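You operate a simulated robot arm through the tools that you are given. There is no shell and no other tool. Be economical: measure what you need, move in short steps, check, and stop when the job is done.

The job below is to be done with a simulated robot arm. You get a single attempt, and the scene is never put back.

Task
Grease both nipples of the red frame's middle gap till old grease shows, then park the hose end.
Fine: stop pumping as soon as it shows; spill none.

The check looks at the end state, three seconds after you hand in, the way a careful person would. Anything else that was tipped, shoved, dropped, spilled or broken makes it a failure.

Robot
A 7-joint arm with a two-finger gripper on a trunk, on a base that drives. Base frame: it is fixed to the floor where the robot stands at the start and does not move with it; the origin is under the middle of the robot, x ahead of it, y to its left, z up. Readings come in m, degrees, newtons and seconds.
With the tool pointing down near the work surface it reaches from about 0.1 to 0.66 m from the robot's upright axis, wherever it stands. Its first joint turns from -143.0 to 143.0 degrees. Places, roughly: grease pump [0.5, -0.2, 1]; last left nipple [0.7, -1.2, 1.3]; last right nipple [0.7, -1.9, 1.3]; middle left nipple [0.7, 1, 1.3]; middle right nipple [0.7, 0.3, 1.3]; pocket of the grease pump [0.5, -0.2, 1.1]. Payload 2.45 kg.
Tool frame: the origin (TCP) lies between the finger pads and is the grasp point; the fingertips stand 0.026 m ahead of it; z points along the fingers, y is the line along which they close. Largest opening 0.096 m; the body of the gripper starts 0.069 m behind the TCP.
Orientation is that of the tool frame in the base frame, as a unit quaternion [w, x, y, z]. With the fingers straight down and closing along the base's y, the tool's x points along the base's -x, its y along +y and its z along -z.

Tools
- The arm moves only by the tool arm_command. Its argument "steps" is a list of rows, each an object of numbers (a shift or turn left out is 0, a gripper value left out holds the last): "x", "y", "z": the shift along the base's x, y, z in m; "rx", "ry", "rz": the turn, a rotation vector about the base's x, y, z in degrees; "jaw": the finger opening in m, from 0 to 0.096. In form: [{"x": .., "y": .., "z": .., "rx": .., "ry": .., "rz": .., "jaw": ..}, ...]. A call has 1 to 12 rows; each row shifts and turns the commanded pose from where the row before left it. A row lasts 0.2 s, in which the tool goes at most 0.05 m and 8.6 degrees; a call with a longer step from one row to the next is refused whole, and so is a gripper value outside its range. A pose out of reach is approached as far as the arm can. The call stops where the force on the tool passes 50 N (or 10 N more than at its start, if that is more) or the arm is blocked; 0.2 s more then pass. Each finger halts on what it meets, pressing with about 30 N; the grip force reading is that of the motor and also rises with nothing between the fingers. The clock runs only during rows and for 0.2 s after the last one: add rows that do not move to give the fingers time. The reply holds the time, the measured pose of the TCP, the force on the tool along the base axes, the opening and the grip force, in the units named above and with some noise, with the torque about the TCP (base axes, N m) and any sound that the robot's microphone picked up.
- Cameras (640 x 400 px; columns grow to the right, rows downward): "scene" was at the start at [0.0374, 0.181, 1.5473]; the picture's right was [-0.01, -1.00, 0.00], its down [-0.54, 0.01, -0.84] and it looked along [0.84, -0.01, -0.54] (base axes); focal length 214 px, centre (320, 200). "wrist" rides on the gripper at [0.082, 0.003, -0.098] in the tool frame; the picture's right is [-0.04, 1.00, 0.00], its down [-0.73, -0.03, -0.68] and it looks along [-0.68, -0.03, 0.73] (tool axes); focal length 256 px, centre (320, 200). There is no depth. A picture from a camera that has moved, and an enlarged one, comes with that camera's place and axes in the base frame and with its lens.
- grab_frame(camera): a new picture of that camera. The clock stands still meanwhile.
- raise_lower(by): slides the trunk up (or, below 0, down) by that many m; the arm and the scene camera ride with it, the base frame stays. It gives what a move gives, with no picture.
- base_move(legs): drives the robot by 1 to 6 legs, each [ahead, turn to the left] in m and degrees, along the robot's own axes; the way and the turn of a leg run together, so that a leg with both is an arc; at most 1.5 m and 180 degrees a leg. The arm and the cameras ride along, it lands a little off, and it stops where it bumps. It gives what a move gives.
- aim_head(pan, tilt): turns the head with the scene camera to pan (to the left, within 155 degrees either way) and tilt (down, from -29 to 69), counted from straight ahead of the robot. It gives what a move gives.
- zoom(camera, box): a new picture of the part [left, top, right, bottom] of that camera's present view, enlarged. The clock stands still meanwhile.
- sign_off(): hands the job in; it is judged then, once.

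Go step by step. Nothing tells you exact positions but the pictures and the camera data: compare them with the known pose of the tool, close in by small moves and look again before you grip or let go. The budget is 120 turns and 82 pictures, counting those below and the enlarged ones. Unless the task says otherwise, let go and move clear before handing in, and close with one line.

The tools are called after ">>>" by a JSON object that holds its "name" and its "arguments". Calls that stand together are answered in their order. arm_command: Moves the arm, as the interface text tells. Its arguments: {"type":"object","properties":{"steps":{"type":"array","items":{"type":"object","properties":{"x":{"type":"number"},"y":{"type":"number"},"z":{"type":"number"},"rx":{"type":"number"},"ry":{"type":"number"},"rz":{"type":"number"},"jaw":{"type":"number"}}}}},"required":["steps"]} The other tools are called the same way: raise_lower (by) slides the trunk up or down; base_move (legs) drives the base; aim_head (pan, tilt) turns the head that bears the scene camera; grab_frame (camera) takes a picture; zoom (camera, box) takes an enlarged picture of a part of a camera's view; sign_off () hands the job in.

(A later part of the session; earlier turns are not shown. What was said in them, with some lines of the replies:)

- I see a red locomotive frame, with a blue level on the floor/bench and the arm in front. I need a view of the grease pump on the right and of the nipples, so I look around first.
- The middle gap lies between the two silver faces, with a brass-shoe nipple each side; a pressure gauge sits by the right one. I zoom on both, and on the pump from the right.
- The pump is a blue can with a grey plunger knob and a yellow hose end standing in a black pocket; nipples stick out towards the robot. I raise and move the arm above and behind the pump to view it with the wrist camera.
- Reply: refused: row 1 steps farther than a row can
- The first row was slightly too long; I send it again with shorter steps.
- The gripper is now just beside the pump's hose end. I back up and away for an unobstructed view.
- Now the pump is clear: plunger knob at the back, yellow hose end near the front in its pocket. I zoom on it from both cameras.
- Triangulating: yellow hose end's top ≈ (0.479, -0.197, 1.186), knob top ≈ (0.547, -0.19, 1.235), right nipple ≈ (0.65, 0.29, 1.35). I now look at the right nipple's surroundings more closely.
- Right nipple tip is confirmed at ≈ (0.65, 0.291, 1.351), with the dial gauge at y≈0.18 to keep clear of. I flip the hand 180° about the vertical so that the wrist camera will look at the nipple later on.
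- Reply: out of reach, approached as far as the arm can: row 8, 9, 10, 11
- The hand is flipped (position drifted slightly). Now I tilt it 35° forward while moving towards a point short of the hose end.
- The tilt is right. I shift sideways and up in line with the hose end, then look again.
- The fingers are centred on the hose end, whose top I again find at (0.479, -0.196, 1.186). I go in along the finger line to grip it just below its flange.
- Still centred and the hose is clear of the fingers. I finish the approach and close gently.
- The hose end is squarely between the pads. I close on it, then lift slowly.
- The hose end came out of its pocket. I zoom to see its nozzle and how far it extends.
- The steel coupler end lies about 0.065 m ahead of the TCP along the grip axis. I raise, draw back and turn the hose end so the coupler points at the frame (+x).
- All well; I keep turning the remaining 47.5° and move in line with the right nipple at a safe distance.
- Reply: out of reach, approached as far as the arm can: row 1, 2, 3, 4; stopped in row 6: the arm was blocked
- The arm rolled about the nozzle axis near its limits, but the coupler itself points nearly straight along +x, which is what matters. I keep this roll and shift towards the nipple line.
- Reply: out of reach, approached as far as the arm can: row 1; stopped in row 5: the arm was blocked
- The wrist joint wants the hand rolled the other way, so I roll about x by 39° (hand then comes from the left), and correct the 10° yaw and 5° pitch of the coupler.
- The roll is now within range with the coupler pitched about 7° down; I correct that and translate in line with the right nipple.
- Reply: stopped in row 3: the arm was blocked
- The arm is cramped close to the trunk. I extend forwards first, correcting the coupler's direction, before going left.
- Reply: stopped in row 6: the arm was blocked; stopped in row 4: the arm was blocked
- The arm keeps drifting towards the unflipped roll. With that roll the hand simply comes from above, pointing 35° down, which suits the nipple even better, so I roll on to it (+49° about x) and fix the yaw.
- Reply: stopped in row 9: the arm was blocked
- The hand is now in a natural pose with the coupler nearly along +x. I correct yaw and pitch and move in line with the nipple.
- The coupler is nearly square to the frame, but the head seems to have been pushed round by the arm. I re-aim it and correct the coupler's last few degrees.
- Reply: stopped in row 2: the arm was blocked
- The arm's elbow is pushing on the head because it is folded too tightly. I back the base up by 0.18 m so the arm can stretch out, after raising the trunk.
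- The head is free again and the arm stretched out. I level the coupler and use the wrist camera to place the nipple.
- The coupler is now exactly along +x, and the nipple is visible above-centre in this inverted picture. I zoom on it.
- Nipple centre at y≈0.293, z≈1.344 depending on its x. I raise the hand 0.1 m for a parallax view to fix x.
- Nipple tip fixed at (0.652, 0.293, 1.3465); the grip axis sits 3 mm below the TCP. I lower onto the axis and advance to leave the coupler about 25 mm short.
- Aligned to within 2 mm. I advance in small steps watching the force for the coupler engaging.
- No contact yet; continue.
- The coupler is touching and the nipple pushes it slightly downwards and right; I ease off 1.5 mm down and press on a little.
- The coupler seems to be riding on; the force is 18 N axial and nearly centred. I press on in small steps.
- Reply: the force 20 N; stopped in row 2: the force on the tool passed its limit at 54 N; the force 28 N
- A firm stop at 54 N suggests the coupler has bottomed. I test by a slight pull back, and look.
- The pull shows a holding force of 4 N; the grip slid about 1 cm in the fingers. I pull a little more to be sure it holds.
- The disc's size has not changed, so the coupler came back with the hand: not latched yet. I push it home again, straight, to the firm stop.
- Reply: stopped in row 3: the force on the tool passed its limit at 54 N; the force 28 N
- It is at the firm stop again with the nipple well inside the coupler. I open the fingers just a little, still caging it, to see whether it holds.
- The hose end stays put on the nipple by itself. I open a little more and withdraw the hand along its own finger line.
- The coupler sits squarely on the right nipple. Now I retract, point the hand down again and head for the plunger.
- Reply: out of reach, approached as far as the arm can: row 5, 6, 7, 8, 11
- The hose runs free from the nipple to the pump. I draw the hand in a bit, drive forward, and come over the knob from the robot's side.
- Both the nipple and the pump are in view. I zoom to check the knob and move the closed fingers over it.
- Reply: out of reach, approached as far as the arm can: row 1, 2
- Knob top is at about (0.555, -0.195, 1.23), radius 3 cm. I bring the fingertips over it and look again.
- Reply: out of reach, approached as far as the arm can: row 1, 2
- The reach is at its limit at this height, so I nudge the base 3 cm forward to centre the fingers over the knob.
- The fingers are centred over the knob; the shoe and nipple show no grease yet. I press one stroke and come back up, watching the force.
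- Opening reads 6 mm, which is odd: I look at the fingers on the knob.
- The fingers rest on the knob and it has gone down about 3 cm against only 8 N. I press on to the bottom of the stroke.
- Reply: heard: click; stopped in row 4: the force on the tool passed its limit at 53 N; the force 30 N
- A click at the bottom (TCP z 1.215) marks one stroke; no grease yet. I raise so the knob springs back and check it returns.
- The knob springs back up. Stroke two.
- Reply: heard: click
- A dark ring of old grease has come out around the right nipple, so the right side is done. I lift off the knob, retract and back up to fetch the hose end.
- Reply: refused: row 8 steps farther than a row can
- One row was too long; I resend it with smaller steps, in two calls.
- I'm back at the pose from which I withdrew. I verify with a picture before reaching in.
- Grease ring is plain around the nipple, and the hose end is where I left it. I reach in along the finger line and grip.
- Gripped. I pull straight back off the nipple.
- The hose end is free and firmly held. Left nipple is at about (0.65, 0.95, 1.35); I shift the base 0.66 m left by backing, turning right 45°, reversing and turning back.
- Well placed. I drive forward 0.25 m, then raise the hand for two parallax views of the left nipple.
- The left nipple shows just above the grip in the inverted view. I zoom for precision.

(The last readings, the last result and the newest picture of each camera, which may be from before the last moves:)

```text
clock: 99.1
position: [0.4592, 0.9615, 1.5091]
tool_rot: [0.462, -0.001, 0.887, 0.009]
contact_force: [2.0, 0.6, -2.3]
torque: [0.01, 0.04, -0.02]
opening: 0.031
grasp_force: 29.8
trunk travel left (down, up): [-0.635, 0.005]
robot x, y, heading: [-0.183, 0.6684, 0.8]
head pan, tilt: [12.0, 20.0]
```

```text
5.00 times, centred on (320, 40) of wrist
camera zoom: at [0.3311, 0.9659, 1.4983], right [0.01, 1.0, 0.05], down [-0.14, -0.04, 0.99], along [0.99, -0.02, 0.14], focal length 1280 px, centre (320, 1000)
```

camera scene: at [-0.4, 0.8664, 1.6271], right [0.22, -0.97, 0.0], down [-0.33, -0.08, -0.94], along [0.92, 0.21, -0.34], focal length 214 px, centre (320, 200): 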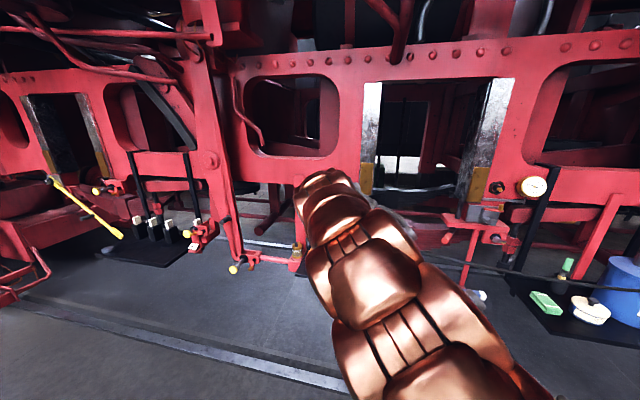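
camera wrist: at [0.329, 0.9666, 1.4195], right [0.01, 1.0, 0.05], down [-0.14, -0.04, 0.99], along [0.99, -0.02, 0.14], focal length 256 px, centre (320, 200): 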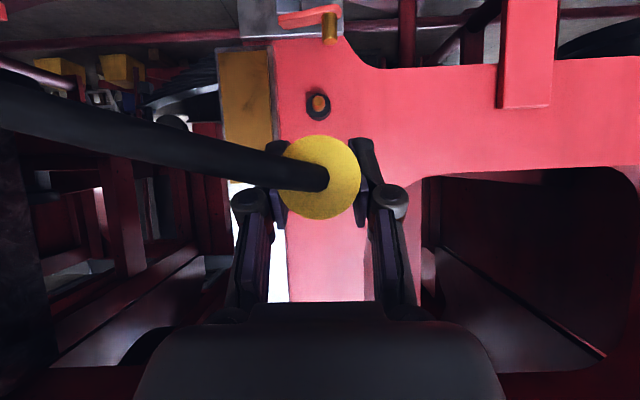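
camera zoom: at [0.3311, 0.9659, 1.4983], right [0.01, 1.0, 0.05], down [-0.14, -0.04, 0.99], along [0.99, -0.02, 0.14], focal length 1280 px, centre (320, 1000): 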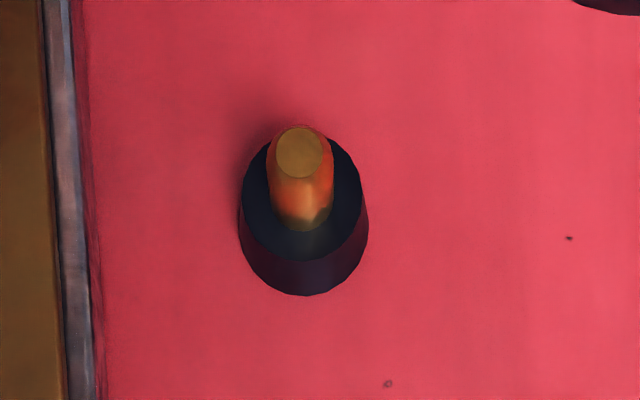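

Left nipple tip: (0.655, 0.963, 1.3455). The grip axis is now 5.6 mm below the TCP, so I aim for TCP z 1.3506, y 0.963, and advance short of it.

>>> {"name": "arm_command", "arguments": {"steps": [{"z": -0.04, "y": -0.001}, {"z": -0.04}, {"z": -0.04}, {"z": -0.0392}, {"x": 0.045}, {"x": 0.045}, {"x": 0.02}, {}]}}

>>> {"name": "arm_command", "arguments": {"steps": [{"x": 0.008}, {"x": 0.005}, {}]}}

```text
clock: 100.9
position: [0.566, 0.9618, 1.3479]
tool_rot: [0.463, -0.002, 0.886, 0.009]
contact_force: [-0.6, -0.4, -1.3]
torque: [0.0, 0.03, 0.01]
opening: 0.0312
grasp_force: 30.4
trunk travel left (down, up): [-0.635, 0.005]
robot x, y, heading: [-0.184, 0.6673, 0.9]
head pan, tilt: [12.0, 20.0]
```

```text
clock: 101.7
position: [0.5781, 0.9629, 1.3503]
tool_rot: [0.464, -0.001, 0.886, 0.008]
contact_force: [0.8, -0.2, -1.6]
torque: [-0.03, 0.03, 0.03]
opening: 0.0313
grasp_force: 30.3
trunk travel left (down, up): [-0.635, 0.005]
robot x, y, heading: [-0.1837, 0.6685, 0.7]
head pan, tilt: [12.0, 20.0]
```

Position is right (0.578, 0.963, 1.350) with no contact. I push on in small steps.

>>> {"name": "arm_command", "arguments": {"steps": [{"x": 0.005}, {"x": 0.005}, {"x": 0.004}, {}]}}

>>> {"name": "arm_command", "arguments": {"steps": [{"x": 0.004}, {"x": 0.004}, {}]}}

```text
clock: 102.7
position: [0.5933, 0.9622, 1.35]
tool_rot: [0.463, -0.001, 0.886, 0.008]
contact_force: [-0.4, 0.3, -1.2]
torque: [0.0, 0.01, 0.0]
opening: 0.0313
grasp_force: 29.8
trunk travel left (down, up): [-0.635, 0.005]
robot x, y, heading: [-0.1839, 0.6705, 1.0]
head pan, tilt: [12.0, 20.0]
```

```text
clock: 103.5
position: [0.602, 0.9643, 1.3497]
tool_rot: [0.464, -0.003, 0.886, 0.009]
contact_force: [-3.3, -0.4, -1.6]
torque: [-0.04, 0.01, -0.07]
opening: 0.0309
grasp_force: 29.7
trunk travel left (down, up): [-0.635, 0.005]
robot x, y, heading: [-0.1874, 0.6687, 0.8]
head pan, tilt: [12.0, 20.0]
```

The coupler slides on with hardly any side force. I push to the stop.

>>> {"name": "arm_command", "arguments": {"steps": [{"x": 0.004}, {"x": 0.004}, {"x": 0.003}, {}]}}

>>> {"name": "arm_command", "arguments": {"steps": [{"x": 0.003}, {"x": 0.003}, {"x": 0.003}, {"x": 0.003}, {}]}}

```text
clock: 104.5
position: [0.6108, 0.9631, 1.3522]
tool_rot: [0.464, -0.001, 0.886, 0.008]
contact_force: [-17.8, -1.1, -4.7]
torque: [-0.07, 0.1, -0.24]
opening: 0.0309
grasp_force: 30.5
trunk travel left (down, up): [-0.635, 0.005]
robot x, y, heading: [-0.1825, 0.6676, 1.0]
head pan, tilt: [12.0, 20.0]
```

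```text
clock: 105.7
position: [0.6211, 0.9642, 1.3522]
tool_rot: [0.464, -0.002, 0.886, 0.008]
contact_force: [-29.4, 0.2, -2.3]
torque: [-0.05, 0.15, -0.19]
opening: 0.0303
grasp_force: 29.8
trunk travel left (down, up): [-0.635, 0.005]
robot x, y, heading: [-0.1812, 0.6674, 1.0]
head pan, tilt: [12.0, 20.0]
```

Nearly there; a few more millimetres until the firm stop.

>>> {"name": "arm_command", "arguments": {"steps": [{"x": 0.003}, {"x": 0.003}, {"x": 0.003}, {}]}}

>>> {"name": "zoom", "arguments": {"camera": "wrist", "box": [230, 120, 410, 240]}}

```text
clock: 106.4
position: [0.6244, 0.9634, 1.3551]
tool_rot: [0.465, -0.002, 0.885, 0.009]
contact_force: [-33.4, -8.7, 7.3]
torque: [-0.11, 0.23, -0.34]
opening: 0.0316
grasp_force: 29.9
trunk travel left (down, up): [-0.635, 0.005]
robot x, y, heading: [-0.1832, 0.6687, 1.0]
head pan, tilt: [12.0, 20.0]
stopped in row 3: the force on the tool passed its limit at 52 N (the readings are from after the stop); the commanded pose is now the measured one
```

```text
3.33 times, centred on (320, 180) of wrist
camera zoom: at [0.4974, 0.9666, 1.3438], right [0.01, 1.0, 0.05], down [-0.14, -0.05, 0.99], along [0.99, -0.02, 0.14], focal length 853 px, centre (320, 267)
```

zoom: 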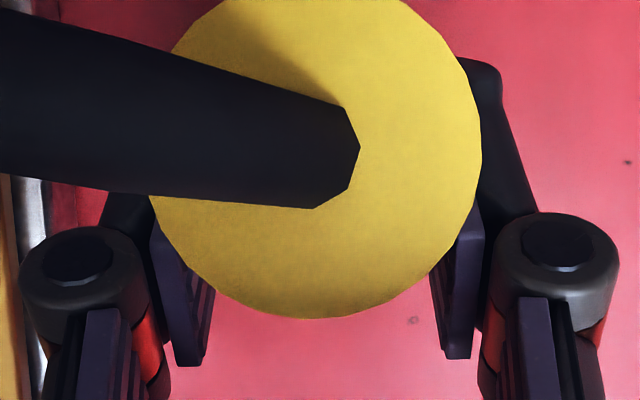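

The hose end's rear is at x≈0.584, just as it was on the right nipple, and its axis at z 1.345: seated. I open gently and withdraw along the finger line, then look.

>>> {"name": "arm_command", "arguments": {"steps": [{"jaw": 0.037}, {}, {"jaw": 0.05}, {}, {"x": -0.016, "z": 0.0115}, {"x": -0.025, "z": 0.0172}, {"x": -0.033, "z": 0.023}, {"x": -0.033, "z": 0.023}, {"x": -0.033, "z": 0.023}, {}]}}

>>> {"name": "grab_frame", "arguments": {"camera": "wrist"}}

```text
clock: 108.6
position: [0.4881, 0.965, 1.4493]
tool_rot: [0.465, -0.003, 0.885, 0.01]
contact_force: [0.2, -0.2, 0.3]
torque: [-0.01, -0.01, 0.0]
opening: 0.0499
grasp_force: 0.0
trunk travel left (down, up): [-0.635, 0.005]
robot x, y, heading: [-0.1898, 0.6673, 0.9]
head pan, tilt: [12.0, 20.0]
```

```text
12 pictures are left
camera wrist: at [0.3613, 0.9681, 1.4391], right [0.01, 1.0, 0.05], down [-0.14, -0.05, 0.99], along [0.99, -0.02, 0.14], focal length 256 px, centre (320, 200)
```

wrist: 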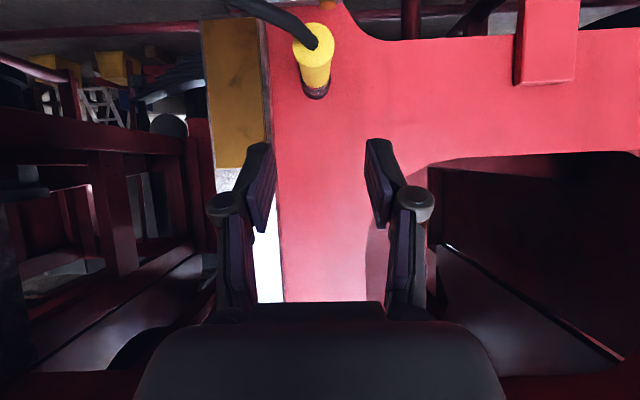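

Seated on the left nipple. I fold the hand down as before and drive the same way back to the pump.

>>> {"name": "arm_command", "arguments": {"steps": [{"x": -0.04, "z": 0.02}, {"x": -0.04, "y": -0.02, "ry": 8}, {"x": -0.04, "y": -0.02, "ry": 8}, {"x": -0.04, "y": -0.02, "ry": 8}, {"y": -0.04, "ry": 8}, {"y": -0.04, "ry": 8}, {"y": -0.04, "ry": 8}, {"y": -0.04, "ry": 7}, {"y": -0.04, "jaw": 0.0}, {"y": -0.04}, {"y": -0.04}, {}]}}

>>> {"name": "base_move", "arguments": {"legs": [[-0.2, 0], [0, 45], [-0.93, 0], [0, -45.9]]}}

>>> {"name": "aim_head", "arguments": {"pan": 12, "tilt": 22}}

>>> {"name": "grab_frame", "arguments": {"camera": "scene"}}

```text
clock: 111.2
position: [0.2843, 0.6347, 1.3562]
tool_rot: [0.037, 0.001, 0.999, 0.009]
contact_force: [0.2, 0.1, 0.4]
torque: [-0.01, 0.01, 0.02]
opening: 0.0
grasp_force: 28.8
out of reach, approached as far as the arm can: row 5, 6, 7, 8
trunk travel left (down, up): [-0.635, 0.005]
robot x, y, heading: [-0.1837, 0.6683, 1.1]
head pan, tilt: [12.0, 20.0]
```

```text
clock: 121.4
position: [-0.5689, -0.0426, 1.3565]
tool_rot: [0.038, 0.009, 0.999, 0.009]
contact_force: [-0.5, 0.7, 0.0]
torque: [-0.03, -0.02, 0.03]
opening: 0.0
grasp_force: 28.8
trunk travel left (down, up): [-0.635, 0.005]
robot x, y, heading: [-1.0365, -0.001, -0.1]
head pan, tilt: [12.0, 20.0]
```

```text
clock: 122.0
position: [-0.5677, -0.043, 1.3562]
tool_rot: [0.039, 0.01, 0.999, 0.01]
contact_force: [0.0, 0.1, 0.2]
torque: [-0.03, 0.0, 0.02]
opening: 0.0001
grasp_force: 28.4
trunk travel left (down, up): [-0.635, 0.005]
robot x, y, heading: [-1.0321, 0.0004, 0.1]
head pan, tilt: [12.0, 22.0]
```

```text
11 pictures are left
camera scene: at [-0.9968, 0.1996, 1.624], right [0.21, -0.98, 0.0], down [-0.37, -0.08, -0.93], along [0.91, 0.19, -0.37], focal length 214 px, centre (320, 200)
```

scene: 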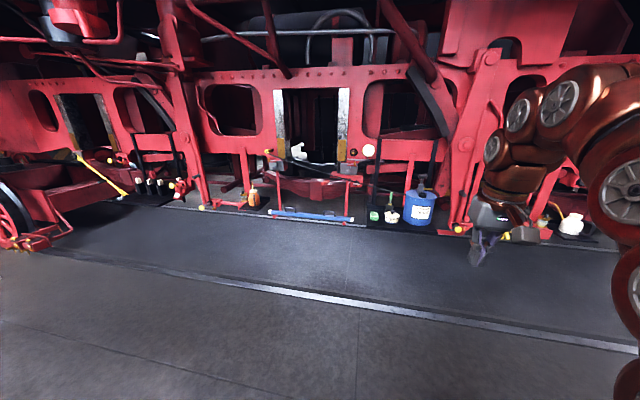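

All undisturbed; the hose spans neatly. I align the hand with the knob's y and drive up to the pump.

>>> {"name": "arm_command", "arguments": {"steps": [{"x": -0.03, "y": -0.03, "ry": 4.4}, {"x": -0.02, "y": -0.04, "z": -0.01}, {"y": -0.04, "z": -0.01}, {"y": -0.043}, {}]}}

>>> {"name": "base_move", "arguments": {"legs": [[1.05, 0]]}}

```text
clock: 123.2
position: [-0.6151, -0.1961, 1.3278]
tool_rot: [-0.001, 0.01, 1.0, 0.009]
contact_force: [1.2, 1.1, -1.2]
torque: [-0.01, 0.04, 0.0]
opening: 0.0001
grasp_force: 28.9
out of reach, approached as far as the arm can: row 1
trunk travel left (down, up): [-0.635, 0.005]
robot x, y, heading: [-1.0407, -0.0022, 0.1]
head pan, tilt: [12.0, 22.0]
```

```text
clock: 128.7
position: [0.4418, -0.1962, 1.3292]
tool_rot: [-0.002, 0.011, 1.0, 0.009]
contact_force: [0.5, 0.6, -0.1]
torque: [-0.01, 0.0, 0.0]
opening: 0.0
grasp_force: 28.3
trunk travel left (down, up): [-0.635, 0.005]
robot x, y, heading: [0.0178, 0.0027, -0.1]
head pan, tilt: [12.0, 22.0]
```

I extend over the knob to the earlier pose and check with one picture that also shows the left nipple.

>>> {"name": "arm_command", "arguments": {"steps": [{"x": 0.04, "z": -0.015}, {"x": 0.04, "z": -0.015}, {"x": 0.034, "z": -0.014}, {}]}}

>>> {"name": "aim_head", "arguments": {"pan": 15, "tilt": 25}}

>>> {"name": "grab_frame", "arguments": {"camera": "scene"}}

```text
clock: 129.7
position: [0.556, -0.1972, 1.284]
tool_rot: [0.0, 0.01, 1.0, 0.008]
contact_force: [0.6, -0.4, 0.0]
torque: [-0.04, 0.05, 0.02]
opening: 0.0
grasp_force: 28.8
trunk travel left (down, up): [-0.635, 0.005]
robot x, y, heading: [0.02, -0.0031, -0.0]
head pan, tilt: [12.0, 22.0]
```

```text
clock: 130.3
position: [0.5553, -0.197, 1.2844]
tool_rot: [-0.001, 0.011, 1.0, 0.009]
contact_force: [-1.0, -0.5, 0.5]
torque: [0.0, 0.01, -0.01]
opening: 0.0
grasp_force: 29.0
trunk travel left (down, up): [-0.635, 0.005]
robot x, y, heading: [0.0224, -0.0014, 0.2]
head pan, tilt: [15.0, 25.0]
```

```text
10 pictures are left
camera scene: at [0.0587, 0.2037, 1.6191], right [0.26, -0.97, 0.0], down [-0.41, -0.11, -0.91], along [0.88, 0.23, -0.42], focal length 214 px, centre (320, 200)
```

scene: 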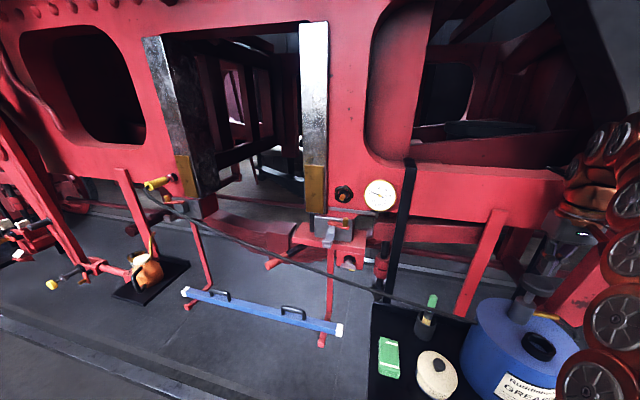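

The hand is over the knob and the hose end is on the left nipple at upper left. First stroke for the left side.

>>> {"name": "arm_command", "arguments": {"steps": [{"z": -0.015}, {"z": -0.015}, {"z": -0.014}, {"z": -0.012}, {"z": -0.009}, {"z": -0.003}, {}]}}

>>> {"name": "zoom", "arguments": {"camera": "scene", "box": [115, 140, 235, 220]}}

```text
clock: 131.9
position: [0.5557, -0.1954, 1.2168]
tool_rot: [-0.001, 0.011, 1.0, 0.009]
contact_force: [1.9, 0.0, 8.4]
torque: [-0.05, -0.07, 0.02]
opening: 0.0001
grasp_force: 28.5
trunk travel left (down, up): [-0.635, 0.005]
robot x, y, heading: [0.0227, -0.0034, -0.2]
head pan, tilt: [15.0, 25.0]
heard: click
```

```text
5.00 times, centred on (175, 180) of scene
camera zoom: at [0.0585, 0.204, 1.6191], right [0.26, -0.97, 0.0], down [-0.41, -0.11, -0.91], along [0.88, 0.23, -0.42], focal length 1072 px, centre (1045, 300)
```

zoom: 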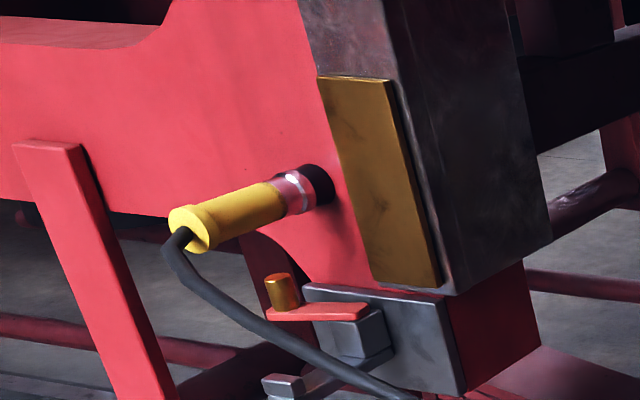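

Click heard; no grease on the left yet. Up and a second stroke.

>>> {"name": "arm_command", "arguments": {"steps": [{"z": 0.025}, {"z": 0.03}, {}, {}, {"z": -0.015}, {"z": -0.015}, {"z": -0.013}, {"z": -0.009}, {"z": -0.003}, {}]}}

>>> {"name": "zoom", "arguments": {"camera": "scene", "box": [115, 140, 235, 220]}}

```text
clock: 134.1
position: [0.556, -0.1957, 1.2161]
tool_rot: [0.0, 0.011, 1.0, 0.009]
contact_force: [4.1, 0.5, 9.1]
torque: [-0.04, -0.1, 0.02]
opening: 0.0
grasp_force: 28.3
trunk travel left (down, up): [-0.635, 0.005]
robot x, y, heading: [0.0211, -0.003, -0.1]
head pan, tilt: [15.0, 25.0]
heard: click
```

```text
5.00 times, centred on (175, 180) of scene
camera zoom: at [0.0587, 0.2039, 1.6191], right [0.26, -0.97, 0.0], down [-0.41, -0.11, -0.91], along [0.88, 0.23, -0.42], focal length 1072 px, centre (1045, 300)
```

zoom: 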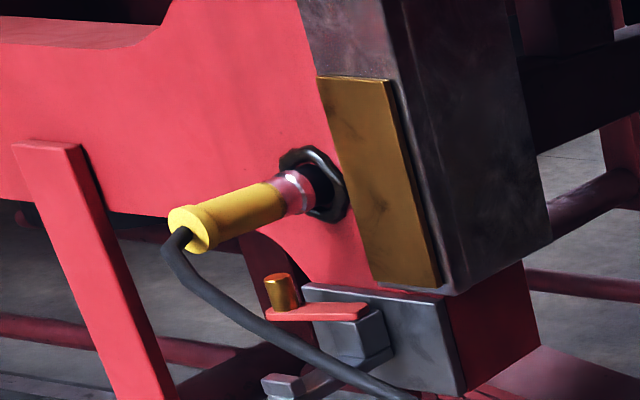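

The grease ring has come out at the left nipple too, so no more pumping. I lift off, retract, and drive back to the left nipple.

>>> {"name": "arm_command", "arguments": {"steps": [{"z": 0.03}, {"z": 0.04}, {"x": -0.04, "z": 0.01}, {"x": -0.045, "z": 0.015}, {"x": -0.045, "z": 0.015}, {"x": -0.045}, {"x": -0.045}, {}]}}

>>> {"name": "base_move", "arguments": {"legs": [[-0.36, 0], [0, -45], [-0.95, 0], [0, 45], [0.75, 0]]}}

```text
clock: 135.9
position: [0.3362, -0.1967, 1.3272]
tool_rot: [0.001, 0.01, 1.0, 0.008]
contact_force: [0.1, -0.5, 0.6]
torque: [-0.03, -0.03, -0.03]
opening: 0.0
grasp_force: 28.1
trunk travel left (down, up): [-0.635, 0.005]
robot x, y, heading: [0.0247, -0.0005, 0.3]
head pan, tilt: [15.0, 25.0]
```

```text
clock: 150.7
position: [0.0497, 0.5067, 1.3266]
tool_rot: [-0.001, 0.0, 1.0, 0.009]
contact_force: [0.0, 0.3, 0.6]
torque: [0.0, -0.03, -0.02]
opening: 0.0001
grasp_force: 28.4
trunk travel left (down, up): [-0.635, 0.005]
robot x, y, heading: [-0.2707, 0.6921, 1.3]
head pan, tilt: [15.0, 25.0]
```

The base landed close to the earlier spot. I nudge forward, then unfold the hand to the approach pose at y 0.963.

>>> {"name": "base_move", "arguments": {"legs": [[0.09, -1.2]]}}

>>> {"name": "arm_command", "arguments": {"steps": [{"y": 0.04, "x": 0.02, "jaw": 0.05}, {"y": 0.04, "x": 0.02}, {"y": 0.04, "x": 0.02}, {"y": 0.04, "x": 0.02, "ry": -8}, {"y": 0.04, "x": 0.02, "ry": -8}, {"y": 0.04, "x": 0.02, "ry": -8}, {"y": 0.04, "x": 0.02, "ry": -8}, {"y": 0.04, "x": 0.02, "ry": -8}, {"y": 0.04, "x": 0.02, "ry": -8}, {"y": 0.03, "ry": -7}, {}]}}

>>> {"name": "arm_command", "arguments": {"steps": [{"y": 0.02, "z": 0.03}, {"y": 0.02, "z": 0.03}, {"y": 0.02, "z": 0.03}, {"x": 0.03, "z": 0.027}, {"x": 0.03}, {}]}}

```text
clock: 151.8
position: [0.1378, 0.5005, 1.3272]
tool_rot: [-0.001, 0.009, 1.0, 0.009]
contact_force: [-0.2, 0.5, -0.7]
torque: [0.03, -0.01, 0.01]
opening: 0.0
grasp_force: 28.5
trunk travel left (down, up): [-0.635, 0.005]
robot x, y, heading: [-0.1781, 0.697, -0.0]
head pan, tilt: [15.0, 25.0]
```

```text
clock: 154.2
position: [0.3172, 0.8917, 1.3263]
tool_rot: [0.46, 0.006, 0.888, 0.015]
contact_force: [0.3, -0.5, -0.3]
torque: [0.03, 0.0, -0.02]
opening: 0.0502
grasp_force: 0.1
trunk travel left (down, up): [-0.635, 0.005]
robot x, y, heading: [-0.1796, 0.6969, 0.2]
head pan, tilt: [15.0, 25.0]
```

```text
clock: 155.6
position: [0.38, 0.9501, 1.4432]
tool_rot: [0.461, 0.004, 0.887, 0.012]
contact_force: [-0.1, -0.2, -0.4]
torque: [0.0, 0.0, -0.02]
opening: 0.0502
grasp_force: 0.0
trunk travel left (down, up): [-0.635, 0.005]
robot x, y, heading: [-0.1731, 0.6962, 0.1]
head pan, tilt: [15.0, 25.0]
```

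>>> {"name": "arm_command", "arguments": {"steps": [{"x": 0.048, "y": 0.013}, {"x": 0.049}, {}]}}

>>> {"name": "grab_frame", "arguments": {"camera": "wrist"}}

```text
clock: 156.4
position: [0.4757, 0.9649, 1.4422]
tool_rot: [0.461, 0.005, 0.887, 0.012]
contact_force: [1.0, -0.9, -0.4]
torque: [0.0, 0.02, 0.01]
opening: 0.0501
grasp_force: 0.0
trunk travel left (down, up): [-0.635, 0.005]
robot x, y, heading: [-0.1785, 0.6925, -0.1]
head pan, tilt: [15.0, 25.0]
```

```text
7 pictures are left
camera wrist: at [0.3483, 0.9691, 1.4325], right [0.02, 1.0, 0.06], down [-0.13, -0.05, 0.99], along [0.99, -0.03, 0.13], focal length 256 px, centre (320, 200)
```

wrist: 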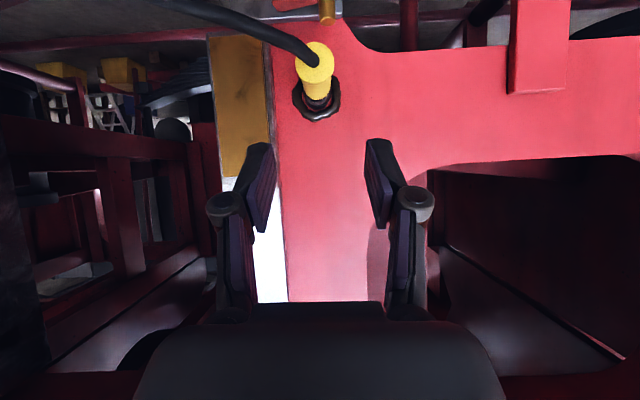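

The hose end is centred ahead as expected. I reach in and grip it.

>>> {"name": "arm_command", "arguments": {"steps": [{"x": 0.034, "z": -0.0235, "y": -0.003}, {"x": 0.034, "z": -0.0235}, {"x": 0.034, "z": -0.0235}, {"x": 0.032, "z": -0.0235}, {}, {"jaw": 0.0}, {}, {}, {}]}}

>>> {"name": "arm_command", "arguments": {"steps": [{"x": -0.006}, {"x": -0.008}, {"x": -0.01}, {"x": -0.015}, {"x": -0.03}, {"x": -0.04}, {"x": -0.04}, {}]}}

>>> {"name": "grab_frame", "arguments": {"camera": "wrist"}}

```text
clock: 158.4
position: [0.608, 0.962, 1.3496]
tool_rot: [0.461, 0.004, 0.887, 0.012]
contact_force: [0.5, 4.2, -0.3]
torque: [-0.01, 0.04, 0.3]
opening: 0.0313
grasp_force: 30.7
trunk travel left (down, up): [-0.635, 0.005]
robot x, y, heading: [-0.1775, 0.6941, 0.1]
head pan, tilt: [15.0, 25.0]
```

```text
clock: 160.2
position: [0.4603, 0.9628, 1.3499]
tool_rot: [0.462, 0.004, 0.887, 0.013]
contact_force: [-0.1, 0.0, -1.7]
torque: [0.01, 0.03, 0.01]
opening: 0.031
grasp_force: 30.1
trunk travel left (down, up): [-0.635, 0.005]
robot x, y, heading: [-0.182, 0.6982, 0.1]
head pan, tilt: [15.0, 25.0]
```

```text
6 pictures are left
camera wrist: at [0.3328, 0.9665, 1.3399], right [0.02, 1.0, 0.06], down [-0.13, -0.06, 0.99], along [0.99, -0.03, 0.13], focal length 256 px, centre (320, 200)
```

wrist: 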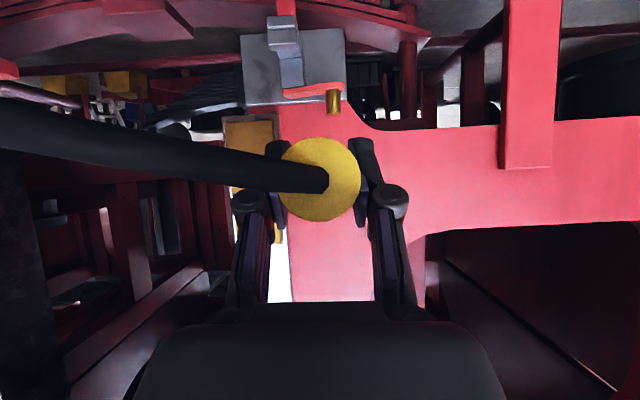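

The hose end is off the left nipple and firm in the grip. I drive back towards the pump's side, stopping well clear of it.

>>> {"name": "base_move", "arguments": {"legs": [[-0.2, 0], [0, 45], [-0.98, 0], [0, -45], [0.65, 0]]}}

>>> {"name": "arm_command", "arguments": {"steps": [{"x": -0.04, "z": -0.01, "ry": 8}, {"x": -0.04, "z": -0.01, "ry": 8}, {"x": -0.04, "y": -0.03, "ry": 8}, {"x": -0.03, "y": -0.03, "ry": 8}, {"y": -0.04, "ry": 8}, {"y": -0.04, "ry": 8}, {"y": -0.04, "ry": 7}, {"y": -0.04}, {"y": -0.04}, {"y": -0.04}, {}]}}

```text
clock: 173.9
position: [0.1949, 0.2441, 1.3506]
tool_rot: [0.462, 0.009, 0.887, 0.009]
contact_force: [0.2, 1.0, -1.3]
torque: [0.0, 0.04, -0.07]
opening: 0.0311
grasp_force: 29.9
trunk travel left (down, up): [-0.635, 0.005]
robot x, y, heading: [-0.4451, -0.0177, -0.5]
head pan, tilt: [15.0, 25.0]
```

```text
clock: 176.3
position: [0.0466, -0.0551, 1.33]
tool_rot: [0.0, 0.012, 1.0, 0.005]
contact_force: [-0.5, 0.0, -1.4]
torque: [0.0, 0.01, 0.02]
opening: 0.031
grasp_force: 29.4
trunk travel left (down, up): [-0.635, 0.005]
robot x, y, heading: [-0.4483, -0.0142, -0.6]
head pan, tilt: [15.0, 25.0]
```

The hand is vertical again, hose end held. I move to where the 180° turn worked before, and make it.

>>> {"name": "arm_command", "arguments": {"steps": [{"x": -0.03, "y": -0.03, "z": -0.015}, {"x": -0.03, "y": -0.03, "z": -0.015}, {"x": -0.03, "y": -0.03, "z": -0.015}, {"x": -0.03, "y": -0.03, "z": -0.015}, {"y": -0.03}, {"rz": 8.5}, {"rz": 8.5}, {"rz": 8.5}, {"rz": 8.5}, {"rz": 8.5}, {"rz": 8.5}, {"rz": 8.5}]}}

>>> {"name": "arm_command", "arguments": {"steps": [{"rz": 8.5}, {"rz": 8.5}, {"rz": 8.5}, {"rz": 8.5}, {"rz": 8.5}, {"rz": 8.5}, {"rz": 8.5}, {"rz": 8.5}, {"rz": 8.5}, {"rz": 8.5}, {"rz": 8.5}, {"rz": 8.5}]}}

>>> {"name": "arm_command", "arguments": {"steps": [{"rz": 8.5}, {"rz": 8.5}, {"rz": 2}, {}]}}

```text
clock: 178.9
position: [-0.0758, -0.2058, 1.2695]
tool_rot: [-0.002, -0.487, 0.874, 0.004]
contact_force: [0.1, -0.8, -2.0]
torque: [-0.02, -0.03, 0.0]
opening: 0.031
grasp_force: 29.8
trunk travel left (down, up): [-0.635, 0.005]
robot x, y, heading: [-0.4482, -0.0174, -0.3]
head pan, tilt: [15.0, 25.0]
```

```text
clock: 181.5
position: [-0.0741, -0.2059, 1.2702]
tool_rot: [0.004, 0.985, -0.172, 0.0]
contact_force: [-0.2, 0.0, -1.9]
torque: [0.02, -0.02, -0.01]
opening: 0.0311
grasp_force: 30.3
trunk travel left (down, up): [-0.635, 0.005]
robot x, y, heading: [-0.4434, -0.0151, -0.7]
head pan, tilt: [15.0, 25.0]
```

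```text
clock: 182.5
position: [-0.0763, -0.1997, 1.266]
tool_rot: [0.006, 1.0, -0.009, 0.002]
contact_force: [-0.3, -0.1, -2.4]
torque: [0.01, 0.01, 0.0]
opening: 0.031
grasp_force: 29.5
out of reach, approached as far as the arm can: row 3
trunk travel left (down, up): [-0.635, 0.005]
robot x, y, heading: [-0.4481, -0.0158, -0.6]
head pan, tilt: [15.0, 25.0]
```

Turn completed. I tilt the hand 35° so the coupler points straight down, then drive up to the pump.

>>> {"name": "arm_command", "arguments": {"steps": [{"x": 0.02, "ry": -7}, {"x": 0.02, "ry": -7}, {"x": 0.02, "ry": -7}, {"ry": -7}, {"ry": -7}, {}]}}

>>> {"name": "base_move", "arguments": {"legs": [[0.42, 0.5]]}}

>>> {"name": "grab_frame", "arguments": {"camera": "wrist"}}

```text
clock: 183.9
position: [-0.0151, -0.199, 1.2648]
tool_rot: [0.003, 0.953, -0.009, 0.302]
contact_force: [0.1, -0.3, -1.8]
torque: [0.01, -0.01, 0.0]
opening: 0.0311
grasp_force: 29.7
trunk travel left (down, up): [-0.635, 0.005]
robot x, y, heading: [-0.4439, -0.0149, -0.8]
head pan, tilt: [15.0, 25.0]
```

```text
clock: 186.6
position: [0.4128, -0.2011, 1.2652]
tool_rot: [0.001, 0.954, -0.006, 0.3]
contact_force: [-0.1, -0.5, -1.4]
torque: [-0.01, -0.01, -0.02]
opening: 0.0308
grasp_force: 29.7
trunk travel left (down, up): [-0.635, 0.005]
robot x, y, heading: [-0.0152, -0.0181, -0.5]
head pan, tilt: [15.0, 25.0]
```

```text
5 pictures are left
camera wrist: at [0.4232, -0.2039, 1.3922], right [-0.05, -1.0, -0.02], down [-0.99, 0.04, 0.13], along [-0.13, 0.03, -0.99], focal length 256 px, centre (320, 200)
```

wrist: 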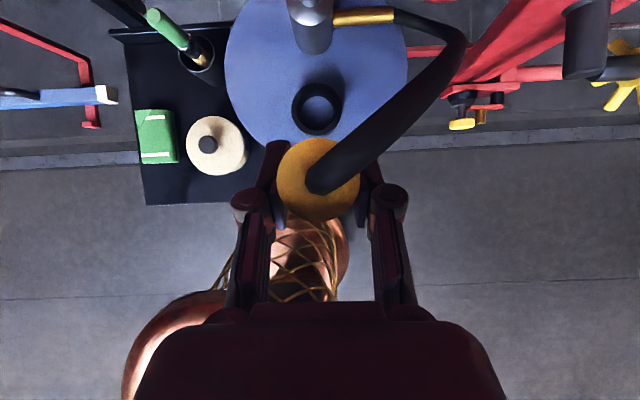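

The pocket is at (0.4786, -0.196) and the hose end's axis at (0.417, -0.200). I move over the pocket, lower part-way and verify.

>>> {"name": "arm_command", "arguments": {"steps": [{"x": 0.03, "y": 0.0037}, {"x": 0.0314}, {"z": -0.03}, {}]}}

>>> {"name": "aim_head", "arguments": {"pan": -20, "tilt": 35}}

>>> {"name": "zoom", "arguments": {"camera": "scene", "box": [325, 140, 445, 220]}}

```text
clock: 187.6
position: [0.4719, -0.1976, 1.2348]
tool_rot: [0.002, 0.954, -0.007, 0.301]
contact_force: [0.4, 0.0, -2.1]
torque: [-0.04, 0.01, -0.02]
opening: 0.0309
grasp_force: 30.2
trunk travel left (down, up): [-0.635, 0.005]
robot x, y, heading: [-0.0155, -0.019, -0.4]
head pan, tilt: [15.0, 25.0]
```

```text
clock: 188.6
position: [0.4724, -0.1977, 1.2351]
tool_rot: [0.002, 0.954, -0.007, 0.301]
contact_force: [-0.3, -0.3, -0.7]
torque: [-0.02, 0.02, -0.01]
opening: 0.0309
grasp_force: 30.0
trunk travel left (down, up): [-0.635, 0.005]
robot x, y, heading: [-0.0136, -0.0185, -0.4]
head pan, tilt: [-20.0, 35.0]
```

```text
5.00 times, centred on (385, 180) of scene
camera zoom: at [0.0135, 0.1327, 1.6034], right [-0.35, -0.94, 0.0], down [-0.54, 0.2, -0.82], along [0.77, -0.28, -0.57], focal length 1072 px, centre (-5, 300)
```

zoom: 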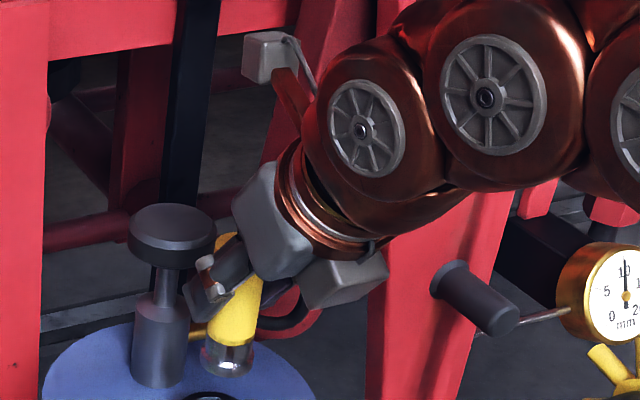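

The coupler hangs vertical right over the pocket with its mouth at z≈1.17. I lower it in small steps, watching the force.

>>> {"name": "arm_command", "arguments": {"steps": [{"z": -0.015, "x": 0.001, "y": 0.0005}, {"z": -0.015}, {"z": -0.01}, {}]}}

>>> {"name": "arm_command", "arguments": {"steps": [{"z": -0.01}, {"z": -0.008}, {"z": -0.006}, {}]}}

```text
clock: 189.6
position: [0.4759, -0.1961, 1.1947]
tool_rot: [0.001, 0.953, -0.006, 0.302]
contact_force: [0.7, -0.3, -1.3]
torque: [0.01, 0.01, 0.0]
opening: 0.0308
grasp_force: 29.5
trunk travel left (down, up): [-0.635, 0.005]
robot x, y, heading: [-0.0191, -0.0187, -0.5]
head pan, tilt: [-20.0, 35.0]
```

```text
clock: 190.6
position: [0.4758, -0.1985, 1.1721]
tool_rot: [0.002, 0.954, -0.007, 0.3]
contact_force: [0.1, -0.4, -1.1]
torque: [0.0, 0.02, -0.05]
opening: 0.0308
grasp_force: 30.0
trunk travel left (down, up): [-0.635, 0.005]
robot x, y, heading: [-0.018, -0.0226, -0.4]
head pan, tilt: [-20.0, 35.0]
```

It enters freely. I lower the last centimetre until it rests.

>>> {"name": "arm_command", "arguments": {"steps": [{"z": -0.005}, {"z": -0.003}, {}]}}

>>> {"name": "arm_command", "arguments": {"steps": [{"z": -0.002}, {"z": -0.002}, {}]}}

>>> {"name": "zoom", "arguments": {"camera": "scene", "box": [325, 150, 445, 230]}}

```text
clock: 191.4
position: [0.4756, -0.1988, 1.164]
tool_rot: [0.001, 0.954, -0.007, 0.301]
contact_force: [2.0, 0.1, 12.7]
torque: [0.2, -0.25, 0.02]
opening: 0.031
grasp_force: 29.7
trunk travel left (down, up): [-0.635, 0.005]
robot x, y, heading: [-0.0161, -0.0169, -0.2]
head pan, tilt: [-20.0, 35.0]
```

```text
clock: 192.2
position: [0.4754, -0.1972, 1.1583]
tool_rot: [0.001, 0.954, -0.008, 0.301]
contact_force: [2.0, -2.0, 17.5]
torque: [0.1, -0.09, 0.02]
opening: 0.0305
grasp_force: 30.0
trunk travel left (down, up): [-0.635, 0.005]
robot x, y, heading: [-0.0204, -0.0152, -0.3]
head pan, tilt: [-20.0, 35.0]
```

```text
5.00 times, centred on (385, 190) of scene
camera zoom: at [0.0128, 0.1328, 1.6034], right [-0.35, -0.94, 0.0], down [-0.54, 0.2, -0.82], along [0.77, -0.29, -0.57], focal length 1072 px, centre (-5, 250)
```

zoom: 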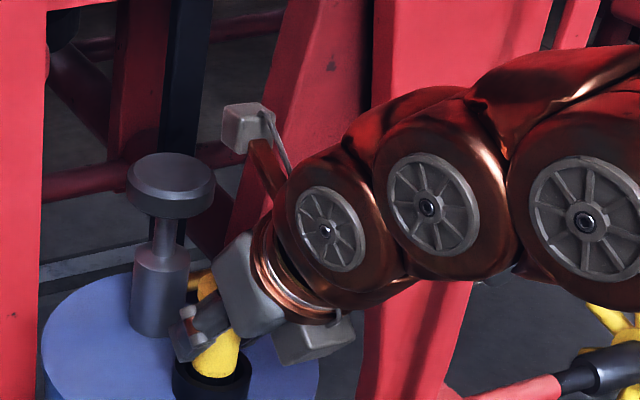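

It rests on the pocket floor. I relieve the push, open the fingers, and withdraw along the finger line.

>>> {"name": "arm_command", "arguments": {"steps": [{"z": 0.002}, {"jaw": 0.04}, {}, {"jaw": 0.06}, {}, {}, {"x": -0.012, "z": 0.017}, {"x": -0.02, "z": 0.028}, {"x": -0.025, "z": 0.036}, {"x": -0.04, "z": 0.02}, {"x": -0.045}, {}]}}

>>> {"name": "grab_frame", "arguments": {"camera": "scene"}}

```text
clock: 194.8
position: [0.3364, -0.1913, 1.2676]
tool_rot: [0.004, 0.954, -0.01, 0.301]
contact_force: [-0.5, -0.1, -0.9]
torque: [0.0, 0.04, -0.01]
opening: 0.06
grasp_force: 0.1
out of reach, approached as far as the arm can: row 11
trunk travel left (down, up): [-0.635, 0.005]
robot x, y, heading: [-0.0131, -0.0179, -0.4]
head pan, tilt: [-20.0, 35.0]
```

```text
2 pictures are left
camera scene: at [0.0133, 0.133, 1.6033], right [-0.35, -0.94, 0.0], down [-0.54, 0.2, -0.82], along [0.77, -0.28, -0.57], focal length 214 px, centre (320, 200)
```

scene: 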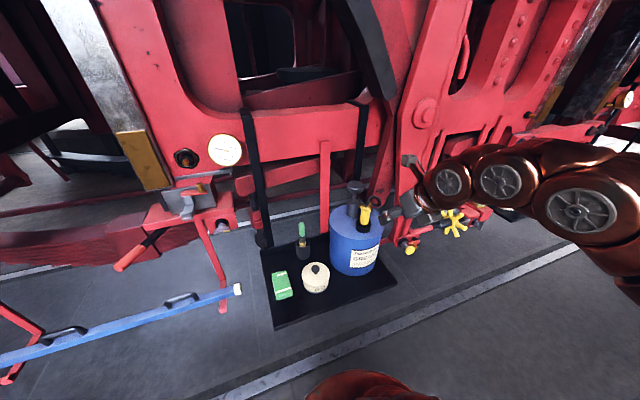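

The hose end stands in its pocket and the hand is clear. One close check.

>>> {"name": "zoom", "arguments": {"camera": "scene", "box": [310, 160, 430, 240]}}

```text
5.00 times, centred on (370, 200) of scene
camera zoom: at [0.0133, 0.133, 1.6033], right [-0.35, -0.94, 0.0], down [-0.54, 0.2, -0.82], along [0.77, -0.28, -0.57], focal length 1072 px, centre (70, 200)
```

zoom: 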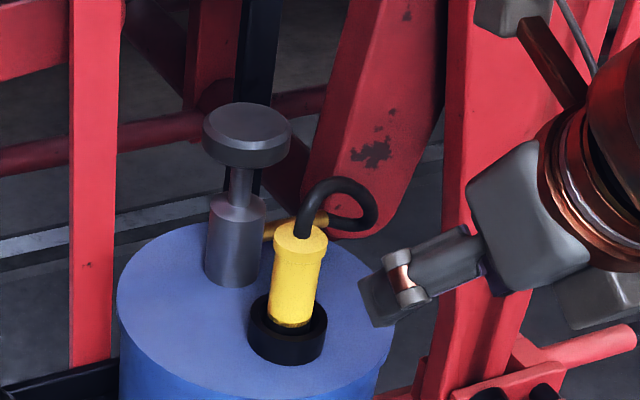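

The hose end stands upright in its pocket at its original height, both nipples show a ring of old grease, and nothing else appears to have moved. I hand in.

>>> {"name": "sign_off", "arguments": {}}

```text
The job is handed in.
```

I greased both nipples of the middle gap, with two strokes each, and stopped as soon as old grease showed. The hose end is back in the pump's pocket, and I saw no spills and nothing knocked over in the final pictures.
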